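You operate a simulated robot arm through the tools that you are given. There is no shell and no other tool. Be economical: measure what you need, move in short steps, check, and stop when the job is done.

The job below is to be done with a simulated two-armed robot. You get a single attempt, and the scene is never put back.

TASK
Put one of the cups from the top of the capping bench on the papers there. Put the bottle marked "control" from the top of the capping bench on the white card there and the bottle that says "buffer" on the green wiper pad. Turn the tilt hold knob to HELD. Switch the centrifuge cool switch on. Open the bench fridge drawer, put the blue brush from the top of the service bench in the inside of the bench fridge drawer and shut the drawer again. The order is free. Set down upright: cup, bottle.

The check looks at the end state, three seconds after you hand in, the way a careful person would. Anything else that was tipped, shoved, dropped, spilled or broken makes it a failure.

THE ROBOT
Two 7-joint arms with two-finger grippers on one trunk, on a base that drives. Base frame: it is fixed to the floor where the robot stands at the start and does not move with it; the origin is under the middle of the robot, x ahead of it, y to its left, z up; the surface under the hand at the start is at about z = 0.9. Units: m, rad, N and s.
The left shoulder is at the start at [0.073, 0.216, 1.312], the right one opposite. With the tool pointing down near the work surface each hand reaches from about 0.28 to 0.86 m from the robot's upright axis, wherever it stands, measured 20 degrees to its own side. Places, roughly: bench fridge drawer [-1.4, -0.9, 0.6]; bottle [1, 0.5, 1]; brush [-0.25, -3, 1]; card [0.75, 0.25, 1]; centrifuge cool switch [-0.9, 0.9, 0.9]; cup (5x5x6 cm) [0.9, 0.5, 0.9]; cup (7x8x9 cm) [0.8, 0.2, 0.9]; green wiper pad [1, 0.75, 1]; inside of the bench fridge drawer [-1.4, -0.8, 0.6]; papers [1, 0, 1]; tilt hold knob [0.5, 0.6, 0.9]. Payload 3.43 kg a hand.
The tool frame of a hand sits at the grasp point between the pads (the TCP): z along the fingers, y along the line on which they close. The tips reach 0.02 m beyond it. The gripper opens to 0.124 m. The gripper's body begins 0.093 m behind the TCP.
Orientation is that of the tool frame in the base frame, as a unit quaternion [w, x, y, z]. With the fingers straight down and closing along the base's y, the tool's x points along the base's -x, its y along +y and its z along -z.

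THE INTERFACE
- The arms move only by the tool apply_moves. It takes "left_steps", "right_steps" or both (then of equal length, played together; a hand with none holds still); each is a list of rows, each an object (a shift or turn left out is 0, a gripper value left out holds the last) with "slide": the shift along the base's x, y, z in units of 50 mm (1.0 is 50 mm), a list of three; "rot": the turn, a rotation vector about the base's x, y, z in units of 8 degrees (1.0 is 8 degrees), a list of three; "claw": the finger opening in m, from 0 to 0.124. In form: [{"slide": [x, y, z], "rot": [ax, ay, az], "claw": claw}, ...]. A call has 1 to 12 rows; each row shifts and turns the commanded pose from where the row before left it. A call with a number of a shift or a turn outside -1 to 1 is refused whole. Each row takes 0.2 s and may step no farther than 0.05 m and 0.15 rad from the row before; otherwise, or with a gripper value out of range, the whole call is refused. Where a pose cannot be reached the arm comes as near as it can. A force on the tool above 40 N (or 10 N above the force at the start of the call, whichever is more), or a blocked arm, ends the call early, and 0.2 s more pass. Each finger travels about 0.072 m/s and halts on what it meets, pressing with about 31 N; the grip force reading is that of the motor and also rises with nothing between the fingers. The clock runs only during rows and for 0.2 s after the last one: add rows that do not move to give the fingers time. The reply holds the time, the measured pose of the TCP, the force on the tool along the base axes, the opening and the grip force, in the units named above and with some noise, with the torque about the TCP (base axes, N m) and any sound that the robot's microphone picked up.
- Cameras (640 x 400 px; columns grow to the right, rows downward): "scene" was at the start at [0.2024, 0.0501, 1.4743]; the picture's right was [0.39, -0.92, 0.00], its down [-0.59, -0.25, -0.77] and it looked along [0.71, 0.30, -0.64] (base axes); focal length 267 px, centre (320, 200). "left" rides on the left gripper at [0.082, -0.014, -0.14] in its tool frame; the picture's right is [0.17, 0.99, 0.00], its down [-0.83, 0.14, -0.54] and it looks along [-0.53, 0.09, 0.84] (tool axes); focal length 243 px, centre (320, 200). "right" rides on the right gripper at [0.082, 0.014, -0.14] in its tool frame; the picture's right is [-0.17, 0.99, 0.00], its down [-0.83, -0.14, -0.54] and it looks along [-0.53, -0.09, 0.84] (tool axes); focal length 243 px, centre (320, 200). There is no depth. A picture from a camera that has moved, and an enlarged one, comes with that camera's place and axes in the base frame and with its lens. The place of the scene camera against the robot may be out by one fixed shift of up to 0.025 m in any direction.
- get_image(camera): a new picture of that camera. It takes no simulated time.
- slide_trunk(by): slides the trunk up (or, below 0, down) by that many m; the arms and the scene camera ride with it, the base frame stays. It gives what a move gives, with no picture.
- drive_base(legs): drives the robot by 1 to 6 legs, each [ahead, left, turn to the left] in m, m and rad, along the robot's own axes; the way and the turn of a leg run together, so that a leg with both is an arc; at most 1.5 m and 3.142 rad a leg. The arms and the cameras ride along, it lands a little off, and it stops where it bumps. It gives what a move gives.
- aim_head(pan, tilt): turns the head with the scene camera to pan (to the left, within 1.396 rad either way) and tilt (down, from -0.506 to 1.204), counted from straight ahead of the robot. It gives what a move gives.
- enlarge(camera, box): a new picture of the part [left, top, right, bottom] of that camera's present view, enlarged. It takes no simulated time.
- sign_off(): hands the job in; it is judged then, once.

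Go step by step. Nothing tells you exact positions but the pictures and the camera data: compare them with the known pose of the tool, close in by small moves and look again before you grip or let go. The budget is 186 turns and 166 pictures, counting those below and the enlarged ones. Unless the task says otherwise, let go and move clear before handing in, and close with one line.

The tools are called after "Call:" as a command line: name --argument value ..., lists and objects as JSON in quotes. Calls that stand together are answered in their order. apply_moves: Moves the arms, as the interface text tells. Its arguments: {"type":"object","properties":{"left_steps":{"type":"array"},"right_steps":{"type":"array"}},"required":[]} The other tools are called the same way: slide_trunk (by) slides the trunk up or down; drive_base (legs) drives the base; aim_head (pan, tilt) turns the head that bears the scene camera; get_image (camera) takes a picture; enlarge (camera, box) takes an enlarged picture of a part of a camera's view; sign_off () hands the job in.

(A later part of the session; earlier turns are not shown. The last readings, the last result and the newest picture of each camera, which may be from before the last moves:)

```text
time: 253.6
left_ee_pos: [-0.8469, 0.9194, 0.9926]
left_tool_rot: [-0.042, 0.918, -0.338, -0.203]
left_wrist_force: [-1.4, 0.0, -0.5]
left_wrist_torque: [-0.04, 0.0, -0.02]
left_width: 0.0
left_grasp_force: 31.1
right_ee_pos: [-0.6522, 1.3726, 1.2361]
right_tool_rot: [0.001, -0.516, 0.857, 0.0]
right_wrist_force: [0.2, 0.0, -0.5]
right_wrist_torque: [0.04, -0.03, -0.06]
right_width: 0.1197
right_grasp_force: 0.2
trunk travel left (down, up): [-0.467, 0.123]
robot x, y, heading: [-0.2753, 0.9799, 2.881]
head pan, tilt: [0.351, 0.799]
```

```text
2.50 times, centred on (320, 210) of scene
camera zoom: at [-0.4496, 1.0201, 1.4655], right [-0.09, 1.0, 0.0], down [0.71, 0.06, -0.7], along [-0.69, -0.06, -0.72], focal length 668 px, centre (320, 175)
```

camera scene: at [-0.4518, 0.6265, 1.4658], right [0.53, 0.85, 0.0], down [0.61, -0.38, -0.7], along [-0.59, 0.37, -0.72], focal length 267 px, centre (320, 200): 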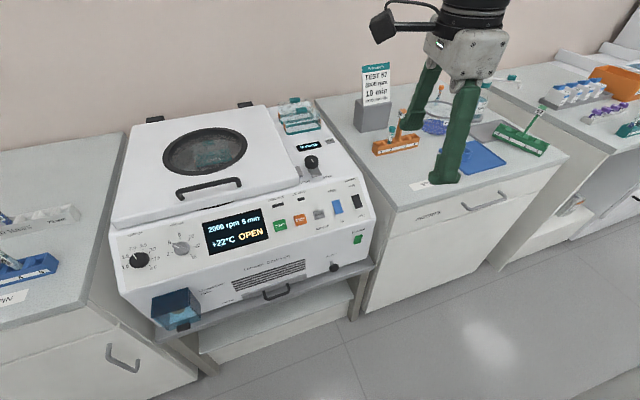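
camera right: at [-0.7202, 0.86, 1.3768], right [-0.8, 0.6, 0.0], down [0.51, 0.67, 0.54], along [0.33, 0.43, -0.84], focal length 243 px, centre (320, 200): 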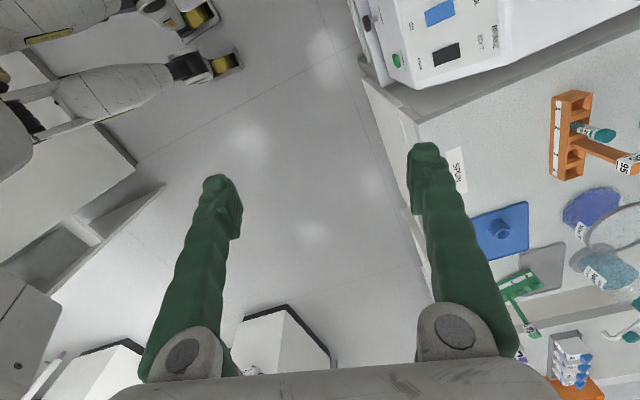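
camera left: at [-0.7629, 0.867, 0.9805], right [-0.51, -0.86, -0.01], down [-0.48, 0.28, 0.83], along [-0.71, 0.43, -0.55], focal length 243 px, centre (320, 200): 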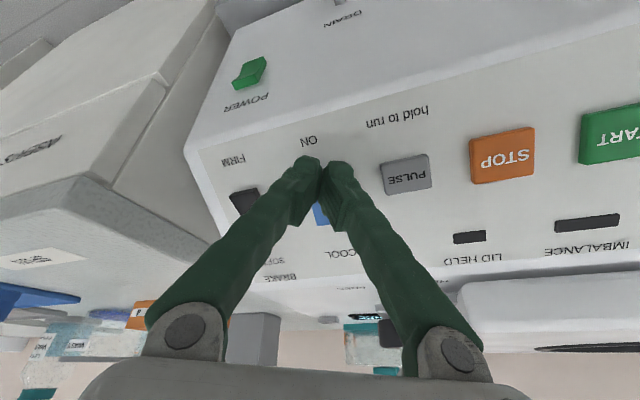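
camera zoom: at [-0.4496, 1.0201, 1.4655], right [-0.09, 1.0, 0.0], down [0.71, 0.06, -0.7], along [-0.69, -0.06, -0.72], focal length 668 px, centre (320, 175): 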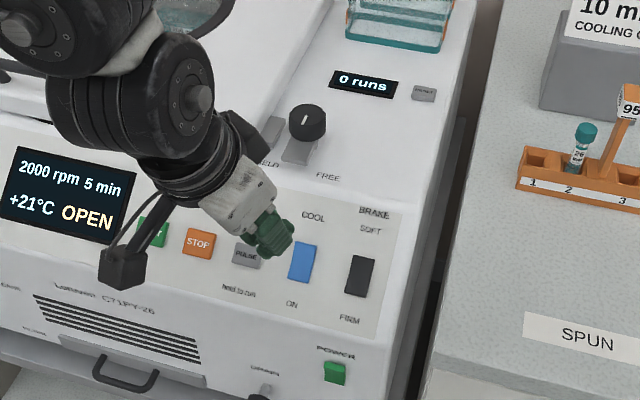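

The display has dropped from +22 to +21 °C and the rocker's ON end is down, so cooling is on. I'll retract the left hand, straighten it, and open it.

Call:
apply_moves --left_steps '[{"slide": [0.5, -0.2, 0.8]}, {"slide": [0.6, -0.3, 0.7], "rot": [-0.51, -0.83, 0]}, {"slide": [0.6, -0.5, 0.5], "rot": [-0.51, -0.83, 0], "claw": 0.03}, {"slide": [0.6, -0.5, 0.4], "rot": [-0.51, -0.83, 0], "claw": 0.06}, {"slide": [0.5, -0.5, 0.4], "rot": [0, 0, 0.9], "claw": 0.09}, {"slide": [0.3, -0.7, 0.3], "rot": [0, 0, 0.9], "claw": 0.12}, {"slide": [0, -0.8, 0]}, {"slide": [0, -0.8, 0]}, {}]'

Call:
drive_base --legs '[[-0.25, 0, 0], [0, 0.9, 0.3]]'

Call:
aim_head --pan 0.4 --tilt 0.6

Call:
get_image --camera "scene"

```text
time: 255.6
left_ee_pos: [-0.6989, 0.7597, 1.1537]
left_tool_rot: [-0.002, 0.974, -0.224, -0.004]
left_wrist_force: [0.0, -0.1, 0.0]
left_wrist_torque: [-0.02, 0.0, -0.02]
left_width: 0.12
left_grasp_force: 0.1
left hand out of reach, approached as far as the arm can: row 6, 7, 8
right_ee_pos: [-0.6512, 1.3734, 1.2361]
right_tool_rot: [0.0, -0.517, 0.856, -0.001]
right_wrist_force: [0.0, 1.0, 0.7]
right_wrist_torque: [-0.01, 0.0, -0.02]
right_width: 0.12
right_grasp_force: 0.1
trunk travel left (down, up): [-0.467, 0.123]
robot x, y, heading: [-0.2721, 0.9785, 2.88]
head pan, tilt: [0.351, 0.799]
```

```text
time: 269.7
left_ee_pos: [-0.4821, -0.3084, 1.1532]
left_tool_rot: [-0.002, 0.997, -0.081, -0.003]
left_wrist_force: [-0.1, -0.5, 0.0]
left_wrist_torque: [-0.02, 0.02, 0.02]
left_width: 0.1202
left_grasp_force: 0.1
right_ee_pos: [-0.6142, 0.291, 1.2359]
right_tool_rot: [0.001, -0.636, 0.772, -0.001]
right_wrist_force: [-0.7, 0.7, 0.7]
right_wrist_torque: [0.01, -0.01, 0.0]
right_width: 0.1204
right_grasp_force: 0.1
trunk travel left (down, up): [-0.467, 0.123]
robot x, y, heading: [-0.1394, 0.0236, -3.109]
head pan, tilt: [0.351, 0.799]
```

```text
time: 270.4
left_ee_pos: [-0.4819, -0.3082, 1.1532]
left_tool_rot: [-0.003, 0.997, -0.082, -0.003]
left_wrist_force: [-0.5, -0.4, 0.0]
left_wrist_torque: [0.0, -0.03, 0.0]
left_width: 0.1201
left_grasp_force: 0.1
right_ee_pos: [-0.6131, 0.2919, 1.2362]
right_tool_rot: [0.001, -0.635, 0.773, -0.001]
right_wrist_force: [-0.2, 0.3, -0.5]
right_wrist_torque: [-0.01, 0.0, -0.02]
right_width: 0.1199
right_grasp_force: 0.1
trunk travel left (down, up): [-0.467, 0.123]
robot x, y, heading: [-0.1373, 0.0251, -3.113]
head pan, tilt: [0.4, 0.6]
```

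```text
47 pictures are left
camera scene: at [-0.3179, 0.0025, 1.4825], right [-0.41, 0.91, 0.0], down [0.51, 0.23, -0.82], along [-0.75, -0.34, -0.57], focal length 267 px, centre (320, 200)
```

scene: 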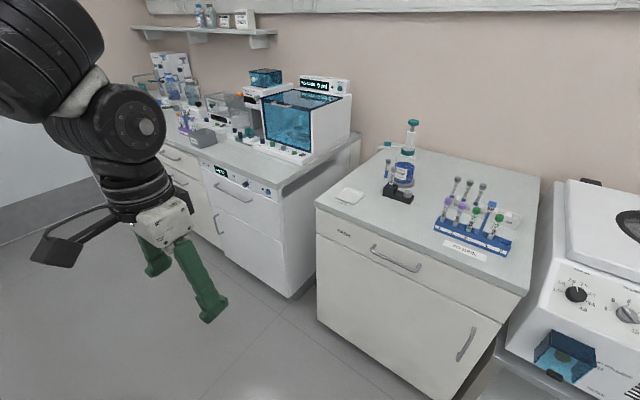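

Call:
enlarge --camera "scene" --box '[130, 120, 310, 300]'

```text
2.22 times, centred on (220, 210) of scene
camera zoom: at [-0.3179, 0.0025, 1.4825], right [-0.41, 0.91, 0.0], down [0.51, 0.23, -0.82], along [-0.75, -0.34, -0.57], focal length 594 px, centre (542, 178)
```

zoom: 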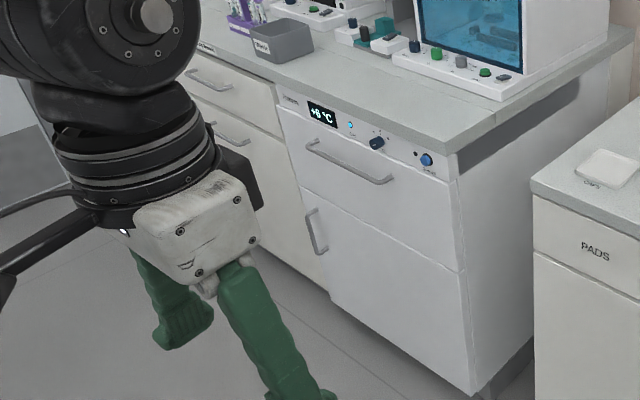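

The bench fridge is at about x −1.2, y −0.9 with a horizontal drawer handle. I'll drive over in front of it and look closer.

Call:
drive_base --legs '[[0.3, 1.235, 0], [0, 0, -0.17]]'

Call:
aim_head --pan -0.25 --tilt 0.8

Call:
get_image --camera "scene"

```text
time: 287.9
left_ee_pos: [-0.8036, -1.4872, 1.1536]
left_tool_rot: [-0.003, 0.986, -0.166, -0.003]
left_wrist_force: [0.7, -0.4, 0.2]
left_wrist_torque: [0.0, -0.02, -0.01]
left_width: 0.1201
left_grasp_force: 0.1
right_ee_pos: [-0.8298, -0.8748, 1.2368]
right_tool_rot: [0.001, -0.565, 0.825, -0.001]
right_wrist_force: [-0.5, 0.4, 0.2]
right_wrist_torque: [0.0, 0.0, 0.03]
right_width: 0.12
right_grasp_force: 0.0
trunk travel left (down, up): [-0.467, 0.123]
robot x, y, heading: [-0.4064, -1.2197, 2.991]
head pan, tilt: [0.4, 0.6]
```

```text
time: 288.9
left_ee_pos: [-0.8026, -1.4866, 1.1545]
left_tool_rot: [-0.002, 0.986, -0.167, -0.003]
left_wrist_force: [0.1, 0.4, 0.3]
left_wrist_torque: [-0.02, -0.01, -0.02]
left_width: 0.1201
left_grasp_force: 0.0
right_ee_pos: [-0.8291, -0.8729, 1.238]
right_tool_rot: [0.0, -0.566, 0.825, -0.001]
right_wrist_force: [0.4, 0.0, 0.1]
right_wrist_torque: [0.0, 0.02, 0.06]
right_width: 0.1198
right_grasp_force: 0.1
trunk travel left (down, up): [-0.467, 0.123]
robot x, y, heading: [-0.4036, -1.2215, 2.995]
head pan, tilt: [-0.25, 0.799]
```

```text
45 pictures are left
camera scene: at [-0.5798, -1.154, 1.4657], right [0.38, 0.92, 0.0], down [0.66, -0.28, -0.7], along [-0.64, 0.27, -0.72], focal length 267 px, centre (320, 200)
```

scene: 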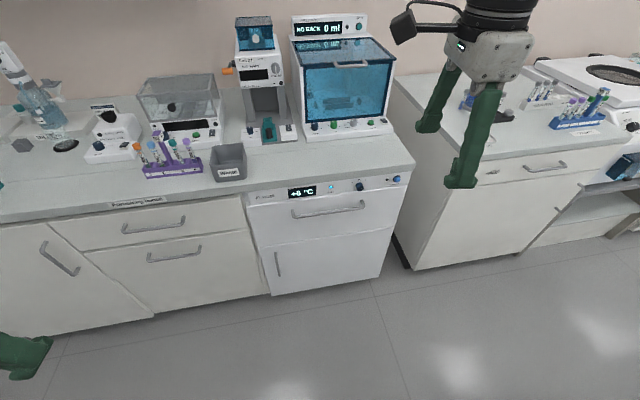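

Handle centre is at about (−1.185, −0.875, 0.72) and the fridge front is turned about 16°. I'll square up, lower the trunk, and prepare the right hand.

Call:
drive_base --legs '[[0, 0.13, 0], [0, 0, -0.135]]'

Call:
slide_trunk --by -0.25

Call:
apply_moves --right_steps '[{"rot": [0, 0, 0.8]}, {"rot": [0, 0, 0.8]}, {"rot": [0.277, 0.96, 0]}, {"rot": [0.277, 0.96, 0]}, {"rot": [0.277, 0.96, 0]}, {"rot": [0.277, 0.96, 0]}, {}]'

Call:
get_image --camera "scene"

```text
time: 292.0
left_ee_pos: [-0.855, -1.5593, 1.1533]
left_tool_rot: [-0.003, 0.972, -0.234, -0.003]
left_wrist_force: [0.5, -0.5, -0.4]
left_wrist_torque: [-0.01, 0.03, -0.02]
left_width: 0.12
left_grasp_force: 0.0
right_ee_pos: [-0.7978, -0.9492, 1.2376]
right_tool_rot: [0.001, -0.509, 0.861, -0.001]
right_wrist_force: [0.1, 0.1, -0.5]
right_wrist_torque: [0.0, 0.0, 0.01]
right_width: 0.1202
right_grasp_force: 0.0
trunk travel left (down, up): [-0.467, 0.123]
robot x, y, heading: [-0.4259, -1.3465, 2.859]
head pan, tilt: [-0.25, 0.799]
```

```text
time: 294.6
left_ee_pos: [-0.8581, -1.5583, 0.8484]
left_tool_rot: [0.003, 0.966, -0.231, 0.114]
left_wrist_force: [0.4, 0.1, 0.5]
left_wrist_torque: [-0.03, 0.03, -0.05]
left_width: 0.1202
left_grasp_force: 0.0
right_ee_pos: [-0.8175, -0.9432, 0.9223]
right_tool_rot: [0.064, -0.507, 0.857, -0.068]
right_wrist_force: [0.0, -0.3, -1.0]
right_wrist_torque: [-0.04, 0.01, -0.03]
right_width: 0.1202
right_grasp_force: 0.2
trunk travel left (down, up): [-0.217, 0.373]
robot x, y, heading: [-0.4229, -1.3474, 2.86]
head pan, tilt: [-0.25, 0.799]
```

```text
time: 296.2
left_ee_pos: [-0.8599, -1.5583, 0.8464]
left_tool_rot: [0.003, 0.966, -0.231, 0.114]
left_wrist_force: [0.8, -0.2, 0.0]
left_wrist_torque: [0.02, -0.03, 0.01]
left_width: 0.12
left_grasp_force: 0.0
right_ee_pos: [-0.8241, -0.9432, 0.9202]
right_tool_rot: [-0.096, -0.586, 0.788, 0.161]
right_wrist_force: [0.4, -0.1, -0.4]
right_wrist_torque: [-0.01, -0.04, -0.02]
right_width: 0.1201
right_grasp_force: 0.1
right hand out of reach, approached as far as the arm can: row 2, 6
trunk travel left (down, up): [-0.217, 0.373]
robot x, y, heading: [-0.4289, -1.3489, 2.863]
head pan, tilt: [-0.25, 0.799]
```

```text
44 pictures are left
camera scene: at [-0.6597, -1.2376, 1.2074], right [0.51, 0.86, 0.0], down [0.62, -0.36, -0.7], along [-0.6, 0.35, -0.72], focal length 267 px, centre (320, 200)
```

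scene: 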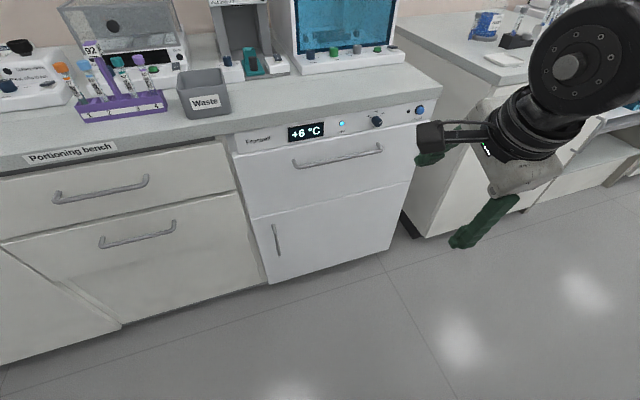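

Call:
apply_moves --right_steps '[{"slide": [0, 0, -0.6], "rot": [0.2, 0.7, 0]}, {"slide": [0, 0, -0.6], "rot": [0.2, 0.7, 0]}, {"slide": [0, 0, -0.6], "rot": [0.2, 0.7, 0]}, {"slide": [0, 0, -0.6], "rot": [0.2, 0.7, 0]}, {"slide": [0, 0, -0.5], "rot": [0.2, 0.7, 0]}, {"slide": [0, 0, -0.5], "rot": [0.2, 0.7, 0]}, {}]'

Call:
get_image --camera "scene"

```text
time: 297.8
left_ee_pos: [-0.8587, -1.558, 0.847]
left_tool_rot: [0.002, 0.966, -0.231, 0.113]
left_wrist_force: [-0.1, -0.9, -0.4]
left_wrist_torque: [-0.02, 0.04, -0.01]
left_width: 0.12
left_grasp_force: 0.0
right_ee_pos: [-0.8993, -0.8849, 0.7935]
right_tool_rot: [-0.252, -0.53, 0.723, 0.364]
right_wrist_force: [0.3, 0.2, 0.9]
right_wrist_torque: [-0.01, -0.01, -0.02]
right_width: 0.1198
right_grasp_force: 0.1
right hand out of reach, approached as far as the arm can: row 1, 2, 3, 4, 5
trunk travel left (down, up): [-0.217, 0.373]
robot x, y, heading: [-0.4276, -1.3458, 2.858]
head pan, tilt: [-0.25, 0.799]
```

```text
43 pictures are left
camera scene: at [-0.6586, -1.2377, 1.2077], right [0.51, 0.86, 0.0], down [0.62, -0.36, -0.7], along [-0.6, 0.35, -0.72], focal length 267 px, centre (320, 200)
```

scene: 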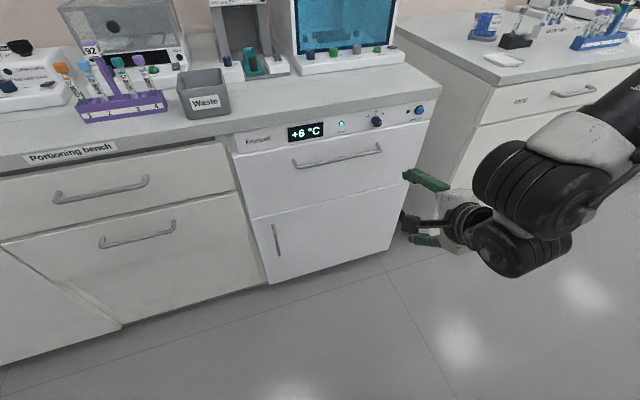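

The right hand is now pitched forward about 53°, with the fingers opening vertically, which suits gripping the bar. Checking the view from its camera.

Call:
get_image --camera "right"

```text
42 pictures are left
camera right: at [-0.8285, -0.9984, 0.8874], right [-0.52, 0.33, 0.79], down [0.74, 0.63, 0.24], along [-0.41, 0.71, -0.57], focal length 243 px, centre (320, 200)
```

right: 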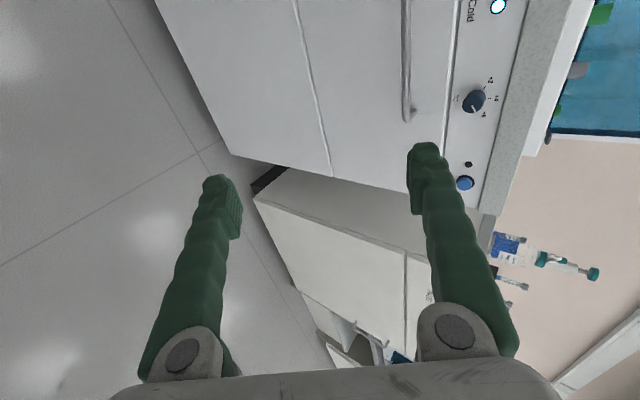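

Call:
apply_moves --right_steps '[{"slide": [0, 0, -0.5], "claw": 0.09}, {"slide": [0, 0, -0.5], "claw": 0.07, "rot": [0.14, 0.5, 0]}, {"slide": [0, 0, -0.4], "rot": [0.14, 0.5, 0]}, {}]'

Call:
drive_base --legs '[[0.16, 0, 0]]'

Call:
get_image --camera "right"

Call:
get_image --camera "scene"

```text
time: 298.8
left_ee_pos: [-0.8581, -1.5589, 0.848]
left_tool_rot: [0.002, 0.966, -0.231, 0.114]
left_wrist_force: [0.0, 0.5, 0.3]
left_wrist_torque: [0.03, 0.0, -0.01]
left_width: 0.1199
left_grasp_force: 0.1
right_ee_pos: [-0.8979, -0.8856, 0.7224]
right_tool_rot: [-0.292, -0.509, 0.696, 0.414]
right_wrist_force: [-0.9, 0.1, 0.2]
right_wrist_torque: [0.01, -0.02, 0.01]
right_width: 0.0705
right_grasp_force: 0.1
trunk travel left (down, up): [-0.217, 0.373]
robot x, y, heading: [-0.4319, -1.3503, 2.862]
head pan, tilt: [-0.25, 0.799]
```

```text
time: 300.4
left_ee_pos: [-1.0133, -1.5136, 0.8475]
left_tool_rot: [0.002, 0.966, -0.231, 0.114]
left_wrist_force: [-0.4, -0.7, 0.4]
left_wrist_torque: [0.0, 0.02, -0.01]
left_width: 0.12
left_grasp_force: 0.1
right_ee_pos: [-1.0542, -0.8411, 0.7224]
right_tool_rot: [-0.291, -0.509, 0.697, 0.413]
right_wrist_force: [-0.4, 0.0, 0.5]
right_wrist_torque: [-0.03, 0.02, -0.01]
right_width: 0.0701
right_grasp_force: 0.0
trunk travel left (down, up): [-0.217, 0.373]
robot x, y, heading: [-0.58, -1.3005, 2.863]
head pan, tilt: [-0.25, 0.799]
```

```text
41 pictures are left
camera right: at [-0.9712, -0.9577, 0.8015], right [-0.41, 0.29, 0.86], down [0.77, 0.62, 0.16], along [-0.49, 0.73, -0.48], focal length 243 px, centre (320, 200)
```

right: 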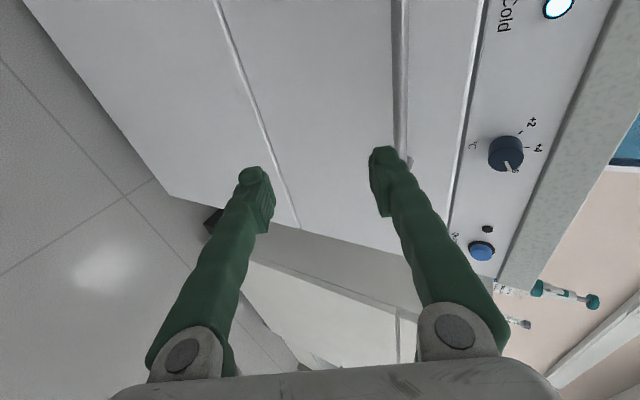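

```text
40 pictures are left
camera scene: at [-0.814, -1.1934, 1.2074], right [0.51, 0.86, 0.0], down [0.62, -0.36, -0.7], along [-0.6, 0.35, -0.72], focal length 267 px, centre (320, 200)
```

scene: 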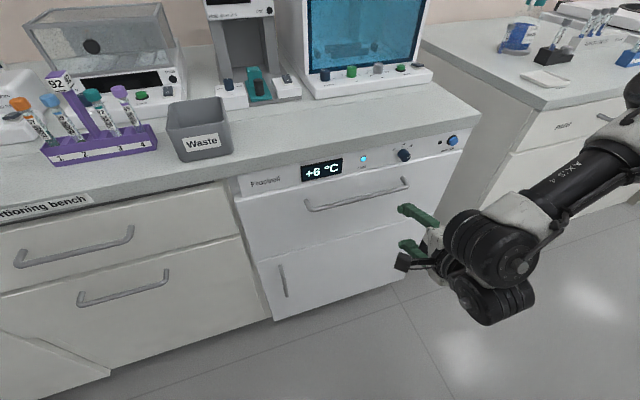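

Call:
apply_moves --right_steps '[{"slide": [0, 0, 0.45]}, {}]'

Call:
drive_base --legs '[[0.085, 0, 0]]'

Call:
get_image --camera "right"

Call:
enlarge --camera "scene" --box '[290, 120, 500, 280]'

```text
time: 301.0
left_ee_pos: [-1.0143, -1.5144, 0.8461]
left_tool_rot: [0.002, 0.966, -0.231, 0.114]
left_wrist_force: [-0.6, 0.4, -0.5]
left_wrist_torque: [0.02, -0.01, 0.01]
left_width: 0.1205
left_grasp_force: 0.0
right_ee_pos: [-1.0535, -0.8408, 0.7445]
right_tool_rot: [-0.29, -0.509, 0.696, 0.414]
right_wrist_force: [-1.0, 0.1, -0.4]
right_wrist_torque: [0.03, 0.01, -0.05]
right_width: 0.07
right_grasp_force: 0.2
trunk travel left (down, up): [-0.217, 0.373]
robot x, y, heading: [-0.5802, -1.3015, 2.865]
head pan, tilt: [-0.25, 0.799]
```

```text
time: 302.2
left_ee_pos: [-1.0952, -1.491, 0.8474]
left_tool_rot: [0.002, 0.967, -0.23, 0.113]
left_wrist_force: [-0.5, 0.2, 0.0]
left_wrist_torque: [-0.02, -0.01, -0.03]
left_width: 0.12
left_grasp_force: 0.0
right_ee_pos: [-1.1364, -0.8176, 0.744]
right_tool_rot: [-0.292, -0.51, 0.696, 0.413]
right_wrist_force: [-0.2, -0.6, 0.1]
right_wrist_torque: [0.04, -0.02, 0.01]
right_width: 0.07
right_grasp_force: 0.0
trunk travel left (down, up): [-0.217, 0.373]
robot x, y, heading: [-0.6646, -1.2822, 2.86]
head pan, tilt: [-0.25, 0.799]
```

```text
39 pictures are left
camera right: at [-1.0535, -0.9337, 0.8238], right [-0.41, 0.29, 0.86], down [0.77, 0.62, 0.16], along [-0.49, 0.73, -0.48], focal length 243 px, centre (320, 200)
```

right: 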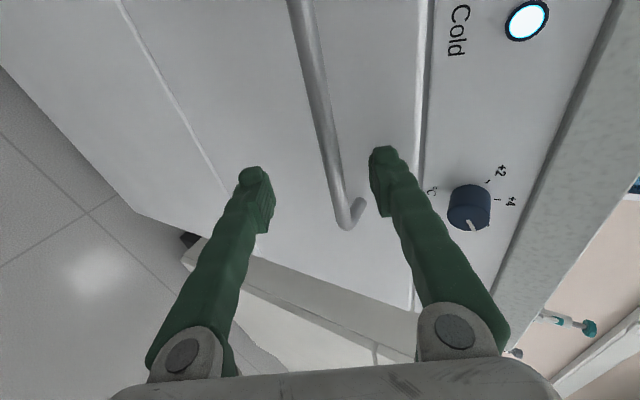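

```text
2.50 times, centred on (395, 200) of scene
camera zoom: at [-0.8963, -1.17, 1.2075], right [0.5, 0.86, 0.0], down [0.62, -0.36, -0.7], along [-0.6, 0.35, -0.72], focal length 668 px, centre (132, 200)
```

zoom: 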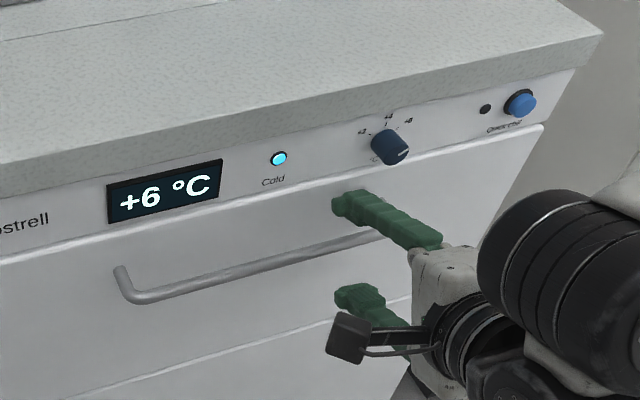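

The bar now lies between the fingers; its right end is at about (−1.157, −0.782, 0.752). A small forward-left nudge, then I'll close.

Call:
apply_moves --right_steps '[{"slide": [-0.25, -0.14, 0.08]}, {"slide": [-0.25, -0.14, 0.08]}, {"claw": 0.05}, {"claw": 0.03}, {"claw": 0.012}, {"claw": 0.005}, {}]'

Call:
get_image --camera "right"

```text
time: 302.8
left_ee_pos: [-1.0955, -1.4893, 0.8475]
left_tool_rot: [0.002, 0.966, -0.231, 0.114]
left_wrist_force: [-0.4, -0.3, 0.5]
left_wrist_torque: [-0.03, -0.07, 0.01]
left_width: 0.1199
left_grasp_force: 0.1
right_ee_pos: [-1.1511, -0.8278, 0.7473]
right_tool_rot: [-0.286, -0.511, 0.699, 0.411]
right_wrist_force: [15.2, 0.1, 5.2]
right_wrist_torque: [-0.03, 0.51, 0.0]
right_width: 0.0485
right_grasp_force: 0.0
trunk travel left (down, up): [-0.217, 0.373]
robot x, y, heading: [-0.6625, -1.277, 2.858]
head pan, tilt: [-0.25, 0.799]
stopped in row 3 (right hand): the force on the tool passed its limit at 47 N (the readings are from after the stop); the commanded pose is now the measured one
```

```text
37 pictures are left
camera right: at [-1.0707, -0.9441, 0.828], right [-0.42, 0.3, 0.86], down [0.77, 0.62, 0.16], along [-0.48, 0.73, -0.49], focal length 243 px, centre (320, 200)
```

right: 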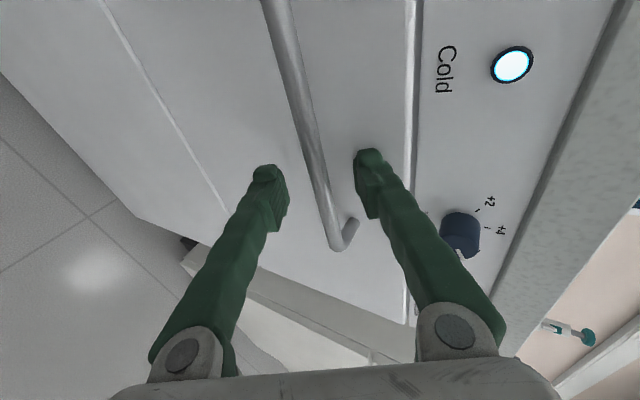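

Call:
apply_moves --right_steps '[{"slide": [0.12, -0.03, 0]}, {"claw": 0.035}, {"claw": 0.02}, {"claw": 0.01}, {"claw": 0.005}, {}]'

Call:
get_image --camera "right"

```text
time: 304.2
left_ee_pos: [-1.096, -1.4901, 0.847]
left_tool_rot: [0.003, 0.966, -0.232, 0.113]
left_wrist_force: [-0.2, -0.2, -0.7]
left_wrist_torque: [-0.02, -0.03, -0.01]
left_width: 0.1198
left_grasp_force: 0.1
right_ee_pos: [-1.1466, -0.8295, 0.748]
right_tool_rot: [-0.287, -0.51, 0.699, 0.412]
right_wrist_force: [-5.4, 1.6, 8.6]
right_wrist_torque: [0.14, -0.01, 0.06]
right_width: 0.0108
right_grasp_force: 5.0
trunk travel left (down, up): [-0.217, 0.373]
robot x, y, heading: [-0.6642, -1.275, 2.861]
head pan, tilt: [-0.25, 0.799]
```

```text
36 pictures are left
camera right: at [-1.0653, -0.9461, 0.8288], right [-0.42, 0.3, 0.86], down [0.77, 0.62, 0.16], along [-0.48, 0.73, -0.48], focal length 243 px, centre (320, 200)
```

right: 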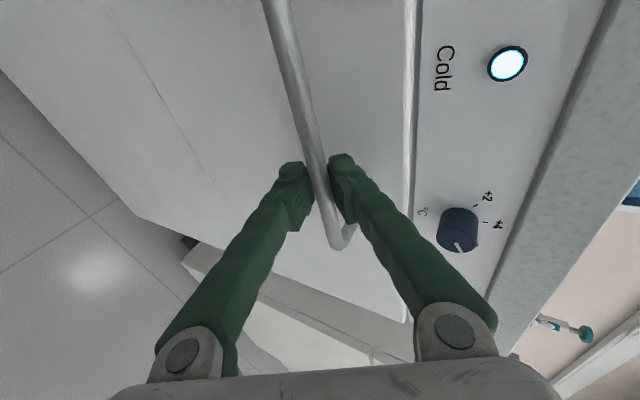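

Call:
apply_moves --right_steps '[{"claw": 0.0}, {}]'

Call:
drive_base --legs '[[-0.1, 0, 0]]'

Call:
get_image --camera "scene"

```text
time: 304.8
left_ee_pos: [-1.0955, -1.4922, 0.8466]
left_tool_rot: [0.002, 0.966, -0.231, 0.113]
left_wrist_force: [-0.4, 0.7, -1.3]
left_wrist_torque: [0.01, 0.0, 0.03]
left_width: 0.1201
left_grasp_force: 0.0
right_ee_pos: [-1.1462, -0.8296, 0.751]
right_tool_rot: [-0.287, -0.51, 0.697, 0.413]
right_wrist_force: [-4.9, 3.1, 19.2]
right_wrist_torque: [0.77, -0.15, 0.47]
right_width: 0.006
right_grasp_force: 39.2
trunk travel left (down, up): [-0.217, 0.373]
robot x, y, heading: [-0.6628, -1.2788, 2.858]
head pan, tilt: [-0.25, 0.799]
```

```text
time: 306.1
left_ee_pos: [-0.9993, -1.5161, 0.8472]
left_tool_rot: [0.003, 0.966, -0.231, 0.114]
left_wrist_force: [0.0, -0.6, -0.5]
left_wrist_torque: [0.0, 0.03, 0.02]
left_width: 0.1201
left_grasp_force: 0.2
right_ee_pos: [-1.0491, -0.8551, 0.7459]
right_tool_rot: [-0.287, -0.511, 0.7, 0.409]
right_wrist_force: [3.9, 21.4, -3.1]
right_wrist_torque: [0.85, -0.13, 0.0]
right_width: 0.006
right_grasp_force: 35.2
trunk travel left (down, up): [-0.217, 0.373]
robot x, y, heading: [-0.5671, -1.3049, 2.859]
head pan, tilt: [-0.25, 0.799]
```

```text
35 pictures are left
camera scene: at [-0.7994, -1.195, 1.2073], right [0.51, 0.86, 0.0], down [0.62, -0.36, -0.7], along [-0.6, 0.35, -0.72], focal length 267 px, centre (320, 200)
```

scene: 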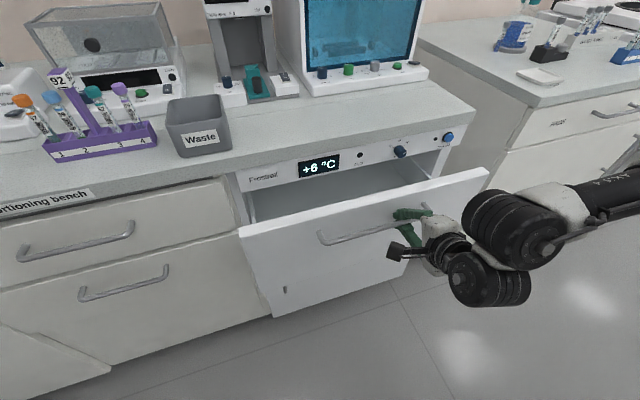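

The drawer is opening with the handle. I'll pull further back.

Call:
drive_base --legs '[[-0.16, 0, 0]]'

Call:
get_image --camera "scene"

```text
time: 307.7
left_ee_pos: [-0.8457, -1.5625, 0.8456]
left_tool_rot: [0.003, 0.966, -0.231, 0.114]
left_wrist_force: [0.1, 0.3, -0.9]
left_wrist_torque: [-0.02, 0.04, 0.01]
left_width: 0.1198
left_grasp_force: 0.1
right_ee_pos: [-0.8969, -0.9011, 0.7453]
right_tool_rot: [-0.285, -0.512, 0.699, 0.408]
right_wrist_force: [0.0, 3.3, -22.0]
right_wrist_torque: [0.26, 0.25, -0.12]
right_width: 0.0
right_grasp_force: 34.4
trunk travel left (down, up): [-0.217, 0.373]
robot x, y, heading: [-0.4103, -1.3493, 2.862]
head pan, tilt: [-0.25, 0.799]
```

```text
34 pictures are left
camera scene: at [-0.6465, -1.2406, 1.207], right [0.51, 0.86, 0.0], down [0.62, -0.36, -0.7], along [-0.6, 0.35, -0.72], focal length 267 px, centre (320, 200)
```

scene: 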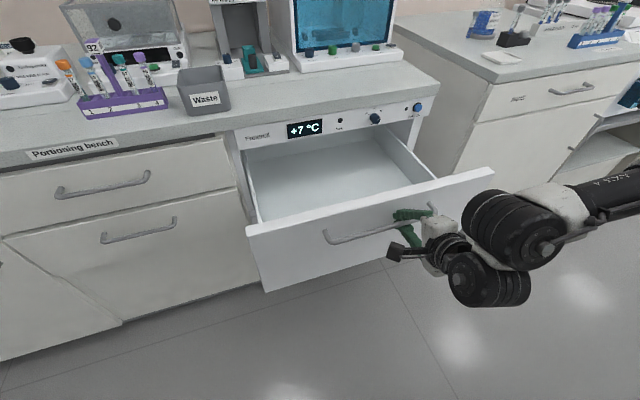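

The drawer is open about 26 cm. I'll release the handle and back the hand away.

Call:
apply_moves --right_steps '[{"claw": 0.02}, {"claw": 0.05}, {"claw": 0.06}, {"slide": [0.8, -0.23, 0.1]}, {"slide": [0.8, -0.23, 0.1]}, {}]'

Call:
get_image --camera "scene"

```text
time: 309.1
left_ee_pos: [-0.8452, -1.5626, 0.8472]
left_tool_rot: [0.002, 0.966, -0.231, 0.113]
left_wrist_force: [0.4, 0.2, 0.0]
left_wrist_torque: [0.02, 0.03, 0.03]
left_width: 0.1201
left_grasp_force: 0.1
right_ee_pos: [-0.8655, -0.9111, 0.7496]
right_tool_rot: [-0.287, -0.511, 0.699, 0.409]
right_wrist_force: [0.2, 0.6, -0.2]
right_wrist_torque: [-0.02, -0.01, 0.0]
right_width: 0.06
right_grasp_force: 0.1
right hand out of reach, approached as far as the arm can: row 4, 5
trunk travel left (down, up): [-0.217, 0.373]
robot x, y, heading: [-0.412, -1.3501, 2.861]
head pan, tilt: [-0.25, 0.799]
```

```text
33 pictures are left
camera scene: at [-0.6448, -1.2416, 1.2076], right [0.51, 0.86, 0.0], down [0.62, -0.36, -0.7], along [-0.6, 0.35, -0.72], focal length 267 px, centre (320, 200)
```

scene: 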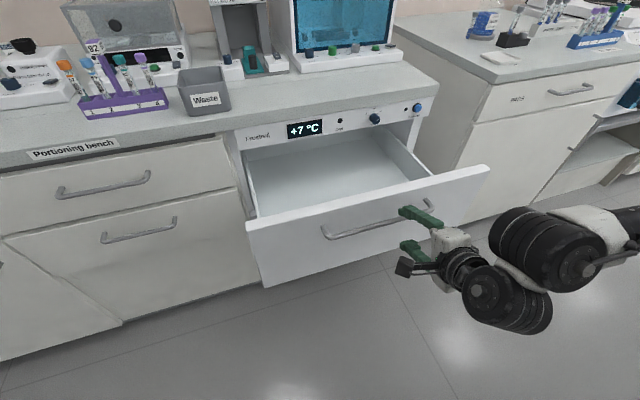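

Call:
drive_base --legs '[[-0.08, 0, 0]]'

Call:
slide_trunk --by 0.25

Call:
drive_base --legs '[[0, 0, 1.85]]'

Call:
aim_head --pan 0.0 --tilt 0.5

Call:
get_image --camera "scene"

```text
time: 310.3
left_ee_pos: [-0.7685, -1.5845, 0.8471]
left_tool_rot: [0.002, 0.966, -0.231, 0.113]
left_wrist_force: [1.2, 0.0, 0.6]
left_wrist_torque: [0.02, 0.0, -0.02]
left_width: 0.1202
left_grasp_force: 0.1
right_ee_pos: [-0.7896, -0.9333, 0.749]
right_tool_rot: [-0.286, -0.511, 0.7, 0.409]
right_wrist_force: [-0.2, -0.6, 0.0]
right_wrist_torque: [0.0, 0.02, -0.03]
right_width: 0.0599
right_grasp_force: 0.0
trunk travel left (down, up): [-0.217, 0.373]
robot x, y, heading: [-0.335, -1.3711, 2.859]
head pan, tilt: [-0.25, 0.799]
```

```text
time: 312.9
left_ee_pos: [-0.7696, -1.5853, 1.0969]
left_tool_rot: [0.002, 0.966, -0.232, 0.114]
left_wrist_force: [0.8, -0.3, -0.3]
left_wrist_torque: [0.0, 0.0, -0.01]
left_width: 0.1198
left_grasp_force: 0.1
right_ee_pos: [-0.7899, -0.9333, 0.9995]
right_tool_rot: [-0.285, -0.512, 0.7, 0.408]
right_wrist_force: [0.7, 0.1, 0.5]
right_wrist_torque: [0.0, 0.01, -0.03]
right_width: 0.0602
right_grasp_force: 0.1
trunk travel left (down, up): [-0.467, 0.123]
robot x, y, heading: [-0.3387, -1.3741, 2.857]
head pan, tilt: [-0.25, 0.799]
```

```text
time: 319.4
left_ee_pos: [-0.0183, -1.7349, 1.0974]
left_tool_rot: [-0.088, 0.771, 0.627, 0.071]
left_wrist_force: [0.5, -0.3, -0.3]
left_wrist_torque: [0.01, -0.01, -0.01]
left_width: 0.1203
left_grasp_force: 0.0
right_ee_pos: [-0.6424, -1.9248, 1.0004]
right_tool_rot: [0.499, 0.866, -0.018, -0.021]
right_wrist_force: [0.9, -0.3, 0.3]
right_wrist_torque: [0.03, -0.03, 0.0]
right_width: 0.0603
right_grasp_force: 0.1
trunk travel left (down, up): [-0.467, 0.123]
robot x, y, heading: [-0.3343, -1.3718, -1.586]
head pan, tilt: [-0.25, 0.799]
```

```text
time: 320.1
left_ee_pos: [-0.018, -1.7349, 1.0972]
left_tool_rot: [-0.089, 0.771, 0.627, 0.07]
left_wrist_force: [-0.2, 0.3, 0.4]
left_wrist_torque: [-0.03, -0.01, 0.03]
left_width: 0.12
left_grasp_force: 0.1
right_ee_pos: [-0.6416, -1.926, 1.0005]
right_tool_rot: [0.499, 0.866, -0.018, -0.023]
right_wrist_force: [0.6, -0.1, -0.6]
right_wrist_torque: [0.02, -0.03, 0.0]
right_width: 0.0598
right_grasp_force: 0.0
trunk travel left (down, up): [-0.467, 0.123]
robot x, y, heading: [-0.3338, -1.3715, -1.589]
head pan, tilt: [0.0, 0.499]
```

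```text
32 pictures are left
camera scene: at [-0.3271, -1.5578, 1.4916], right [-1.0, 0.02, 0.0], down [0.01, 0.48, -0.88], along [-0.01, -0.88, -0.48], focal length 267 px, centre (320, 200)
```

scene: 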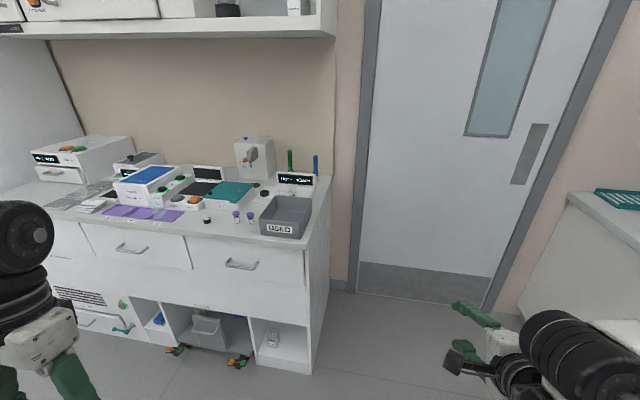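

Call:
enlarge --camera "scene" --box '[220, 130, 350, 250]'

```text
3.33 times, centred on (285, 190) of scene
camera zoom: at [-0.3271, -1.5578, 1.4916], right [-1.0, 0.02, 0.0], down [0.01, 0.48, -0.88], along [-0.01, -0.88, -0.48], focal length 891 px, centre (437, 233)
```

zoom: 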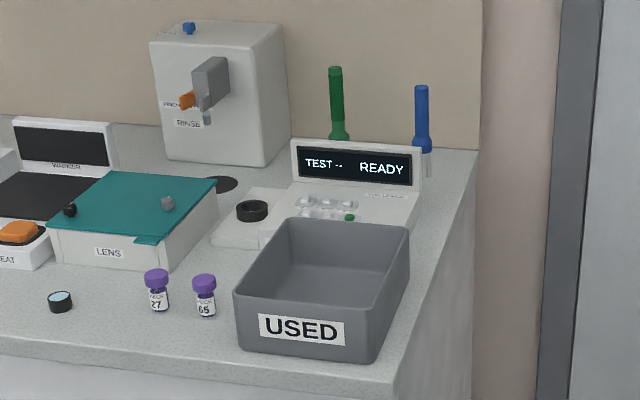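

The blue brush stands upright at about (−0.325, −2.82), behind the test device. I'll first fold the right hand back to pointing down and in, and straighten the left.

Call:
apply_moves --right_steps '[{"slide": [0, 0.4, 0.5], "rot": [0.9, 0, 0]}, {"slide": [0, 0.4, 0.5], "rot": [0.9, 0, 0]}, {"slide": [0, 0.4, 0.5], "rot": [0.9, 0, 0]}, {"slide": [0, 0.4, 0.5], "rot": [0.9, 0, 0]}, {"slide": [0, 0.4, 0.5], "rot": [0.9, 0, 0]}, {"slide": [0, 0.3, 0.5], "rot": [0.9, 0, 0]}, {"slide": [0, 0.3, 0.5], "rot": [0.9, 0, 0]}, {}]' --left_steps '[{"slide": [0, 0, 0.4], "rot": [-0.5, 0, 0]}, {"slide": [0, 0, 0.4], "rot": [-0.5, 0, 0]}, {"slide": [0, 0, 0.4], "rot": [-0.5, 0, 0]}, {"slide": [0, 0, 0.3]}, {}, {}, {}, {}]'

```text
time: 321.9
left_ee_pos: [-0.0187, -1.7342, 1.1715]
left_tool_rot: [-0.008, 0.776, 0.631, 0.005]
left_wrist_force: [0.5, 0.5, -1.0]
left_wrist_torque: [-0.02, -0.01, 0.0]
left_width: 0.1203
left_grasp_force: 0.0
right_ee_pos: [-0.6411, -1.8101, 1.1696]
right_tool_rot: [0.082, 0.996, -0.006, -0.029]
right_wrist_force: [0.8, 0.6, 0.6]
right_wrist_torque: [-0.02, 0.0, 0.0]
right_width: 0.0601
right_grasp_force: 0.0
right hand out of reach, approached as far as the arm can: row 2, 3
trunk travel left (down, up): [-0.467, 0.123]
robot x, y, heading: [-0.3355, -1.3751, -1.588]
head pan, tilt: [0.0, 0.499]
```

Call:
drive_base --legs '[[0, -0.385, 0], [0.7, 0, 0], [0, 0, 0.388], [0.2, -0.07, 0]]'

Call:
aim_head --pan 0.3 --tilt 0.7

Call:
get_image --camera "scene"

Call:
get_image --camera "left"

```text
time: 334.9
left_ee_pos: [-0.2933, -2.4867, 1.1723]
left_tool_rot: [-0.009, 0.639, 0.769, 0.005]
left_wrist_force: [0.7, 0.5, -0.8]
left_wrist_torque: [-0.01, 0.01, -0.03]
left_width: 0.1201
left_grasp_force: 0.0
right_ee_pos: [-0.8412, -2.7936, 1.17]
right_tool_rot: [0.086, 0.979, 0.186, -0.01]
right_wrist_force: [0.0, 0.4, -0.7]
right_wrist_torque: [-0.01, -0.01, -0.01]
right_width: 0.0601
right_grasp_force: 0.1
trunk travel left (down, up): [-0.467, 0.123]
robot x, y, heading: [-0.7246, -2.273, -1.194]
head pan, tilt: [0.0, 0.499]
```

```text
time: 335.6
left_ee_pos: [-0.2938, -2.4878, 1.1713]
left_tool_rot: [-0.009, 0.639, 0.769, 0.004]
left_wrist_force: [-0.5, 0.1, 0.4]
left_wrist_torque: [-0.02, -0.01, 0.01]
left_width: 0.1201
left_grasp_force: 0.2
right_ee_pos: [-0.8406, -2.7946, 1.1695]
right_tool_rot: [0.086, 0.979, 0.186, -0.012]
right_wrist_force: [0.6, -0.7, 0.3]
right_wrist_torque: [0.01, 0.0, 0.01]
right_width: 0.0599
right_grasp_force: 0.1
trunk travel left (down, up): [-0.467, 0.123]
robot x, y, heading: [-0.7236, -2.2758, -1.198]
head pan, tilt: [0.3, 0.7]
```

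```text
30 pictures are left
camera scene: at [-0.6191, -2.4262, 1.474], right [-0.78, -0.62, 0.0], down [-0.4, 0.5, -0.77], along [0.48, -0.6, -0.64], focal length 267 px, centre (320, 200)
```

scene: 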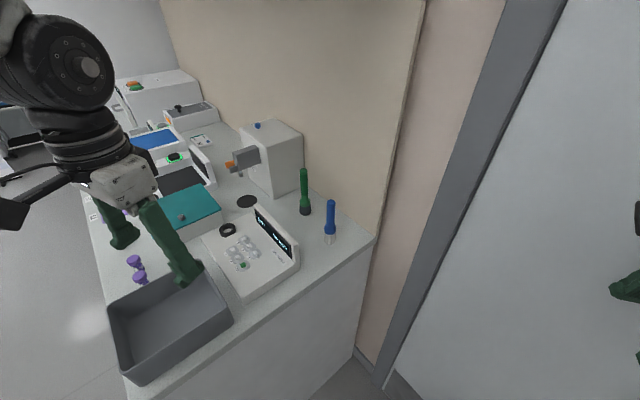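

```text
29 pictures are left
camera left: at [-0.3208, -2.4095, 1.3135], right [0.94, 0.34, 0.0], down [0.29, -0.8, 0.52], along [0.18, -0.49, -0.85], focal length 243 px, centre (320, 200)
```

left: 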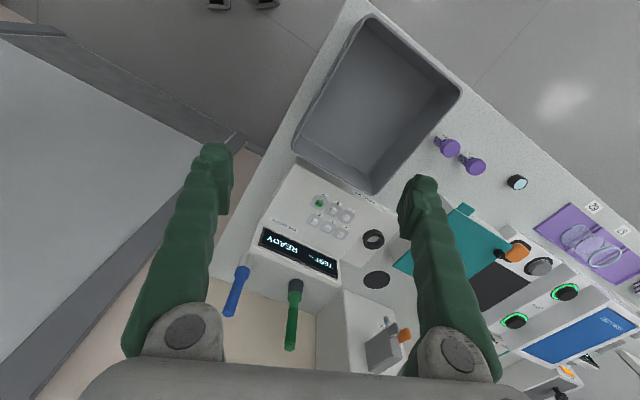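

The brush is free-standing at about (−0.336, −2.86), top z ≈ 1.04. I'll pitch the left hand 30° forward and bring it above the brush.

Call:
apply_moves --left_steps '[{"rot": [-0.88, -0.325, 0], "claw": 0.1}, {"rot": [-0.88, -0.325, 0], "claw": 0.08}, {"rot": [-0.88, -0.325, 0]}, {"rot": [-0.88, -0.325, 0]}, {"slide": [-0.1, -0.9, -0.1]}, {"slide": [-0.1, -0.9, -0.1]}, {"slide": [-0.1, -0.9, -0.1]}, {"slide": [-0.1, -0.9, -0.1]}, {"slide": [-0.1, -0.9, -0.1]}, {"slide": [-0.1, -0.9, -0.1]}, {}]'

Call:
get_image --camera "left"

```text
time: 338.2
left_ee_pos: [-0.3291, -2.717, 1.236]
left_tool_rot: [0.216, 0.672, 0.7, -0.111]
left_wrist_force: [-0.4, -0.2, -0.4]
left_wrist_torque: [0.01, -0.02, 0.01]
left_width: 0.0798
left_grasp_force: 0.0
left hand out of reach, approached as far as the arm can: row 1, 2, 3, 4, 8, 9, 10
right_ee_pos: [-0.8528, -2.7573, 1.1852]
right_tool_rot: [0.103, 0.976, 0.19, -0.007]
right_wrist_force: [-0.3, 0.9, 0.6]
right_wrist_torque: [-0.02, 0.0, 0.02]
right_width: 0.06
right_grasp_force: 0.1
trunk travel left (down, up): [-0.467, 0.123]
robot x, y, heading: [-0.7296, -2.2668, -1.187]
head pan, tilt: [0.3, 0.7]
stopped in row 11 (left hand): the arm was blocked; the commanded pose is now the measured one
```

```text
28 pictures are left
camera left: at [-0.3644, -2.5811, 1.3202], right [0.97, 0.22, 0.06], down [0.06, -0.49, 0.87], along [0.22, -0.84, -0.49], focal length 243 px, centre (320, 200)
```

left: 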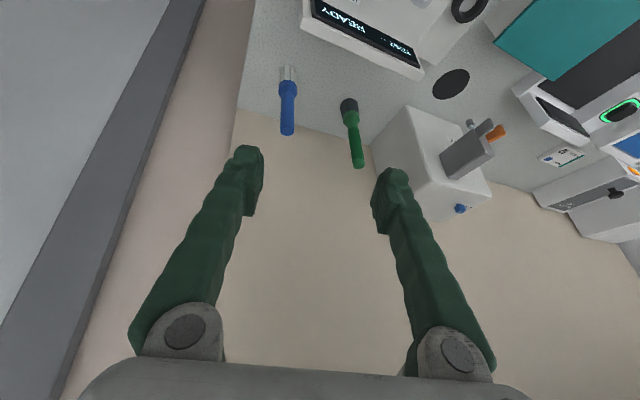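

Call:
get_image --camera "scene"

Call:
apply_moves --left_steps '[{}]'

```text
27 pictures are left
camera scene: at [-0.638, -2.3772, 1.4804], right [-0.78, -0.63, 0.01], down [-0.4, 0.48, -0.79], along [0.49, -0.61, -0.62], focal length 267 px, centre (320, 200)
```

scene: 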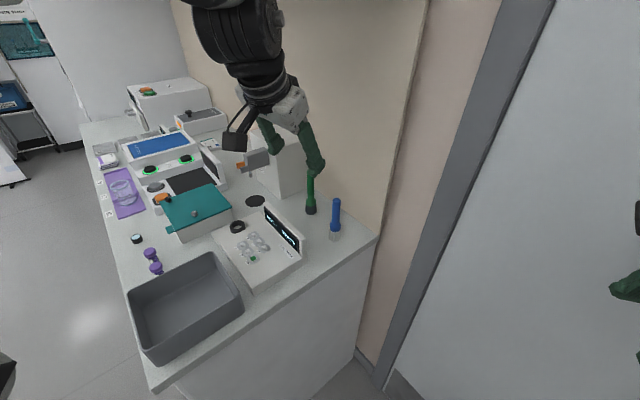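

```text
time: 338.9
left_ee_pos: [-0.3315, -2.7203, 1.236]
left_tool_rot: [0.219, 0.678, 0.693, -0.114]
left_wrist_force: [-0.2, 0.2, -0.5]
left_wrist_torque: [-0.01, 0.0, -0.03]
left_width: 0.0801
left_grasp_force: 0.0
right_ee_pos: [-0.8502, -2.7625, 1.1832]
right_tool_rot: [0.1, 0.977, 0.19, -0.008]
right_wrist_force: [0.7, 0.2, 0.9]
right_wrist_torque: [-0.07, 0.02, 0.04]
right_width: 0.0602
right_grasp_force: 0.1
trunk travel left (down, up): [-0.467, 0.123]
robot x, y, heading: [-0.7297, -2.2652, -1.19]
head pan, tilt: [0.3, 0.7]
stopped in row 1 (left hand): the arm was blocked; the commanded pose is now the measured one
```

The trunk has leaned back slightly: the left arm's elbow or upper arm is probably pressing on the overhead shelf. I'll retract the left hand right away and check overhead.

Call:
apply_moves --left_steps '[{"slide": [0, 0.8, -0.3]}, {"slide": [0, 0.8, -0.3]}, {"slide": [0, 0.8, -0.3]}, {"slide": [0, 0.8, -0.2]}, {}]'

Call:
aim_head --pan 0.5 --tilt -0.2

Call:
get_image --camera "scene"

```text
time: 340.1
left_ee_pos: [-0.3131, -2.6053, 1.1624]
left_tool_rot: [0.199, 0.673, 0.704, -0.105]
left_wrist_force: [-0.9, 0.0, -0.2]
left_wrist_torque: [0.01, -0.05, 0.04]
left_width: 0.0801
left_grasp_force: 0.1
left hand out of reach, approached as far as the arm can: row 4
right_ee_pos: [-0.841, -2.7935, 1.1701]
right_tool_rot: [0.087, 0.978, 0.188, -0.011]
right_wrist_force: [0.0, -1.3, 0.1]
right_wrist_torque: [0.05, -0.03, -0.02]
right_width: 0.06
right_grasp_force: 0.1
trunk travel left (down, up): [-0.467, 0.123]
robot x, y, heading: [-0.729, -2.2747, -1.193]
head pan, tilt: [0.3, 0.7]
```

```text
time: 341.2
left_ee_pos: [-0.313, -2.6067, 1.1613]
left_tool_rot: [0.199, 0.674, 0.703, -0.106]
left_wrist_force: [-0.1, 0.0, 0.1]
left_wrist_torque: [0.0, 0.01, -0.01]
left_width: 0.08
left_grasp_force: 0.1
right_ee_pos: [-0.84, -2.7928, 1.1695]
right_tool_rot: [0.087, 0.978, 0.188, -0.011]
right_wrist_force: [-1.1, -0.1, -0.1]
right_wrist_torque: [-0.01, -0.02, 0.0]
right_width: 0.06
right_grasp_force: 0.0
trunk travel left (down, up): [-0.467, 0.123]
robot x, y, heading: [-0.7271, -2.2697, -1.192]
head pan, tilt: [0.499, -0.201]
```

```text
26 pictures are left
camera scene: at [-0.6093, -2.4102, 1.5552], right [-0.64, -0.77, 0.0], down [0.15, -0.13, -0.98], along [0.75, -0.63, 0.2], focal length 267 px, centre (320, 200)
```

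scene: 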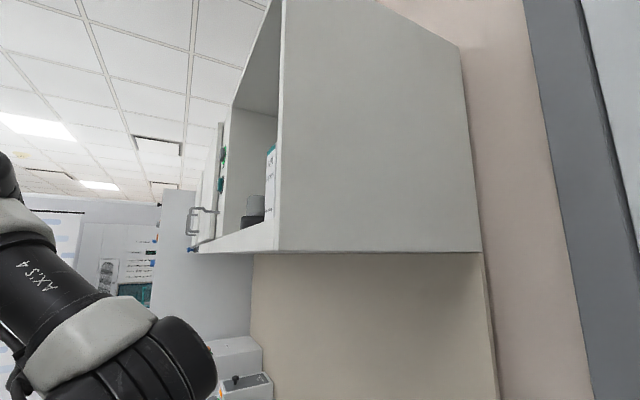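

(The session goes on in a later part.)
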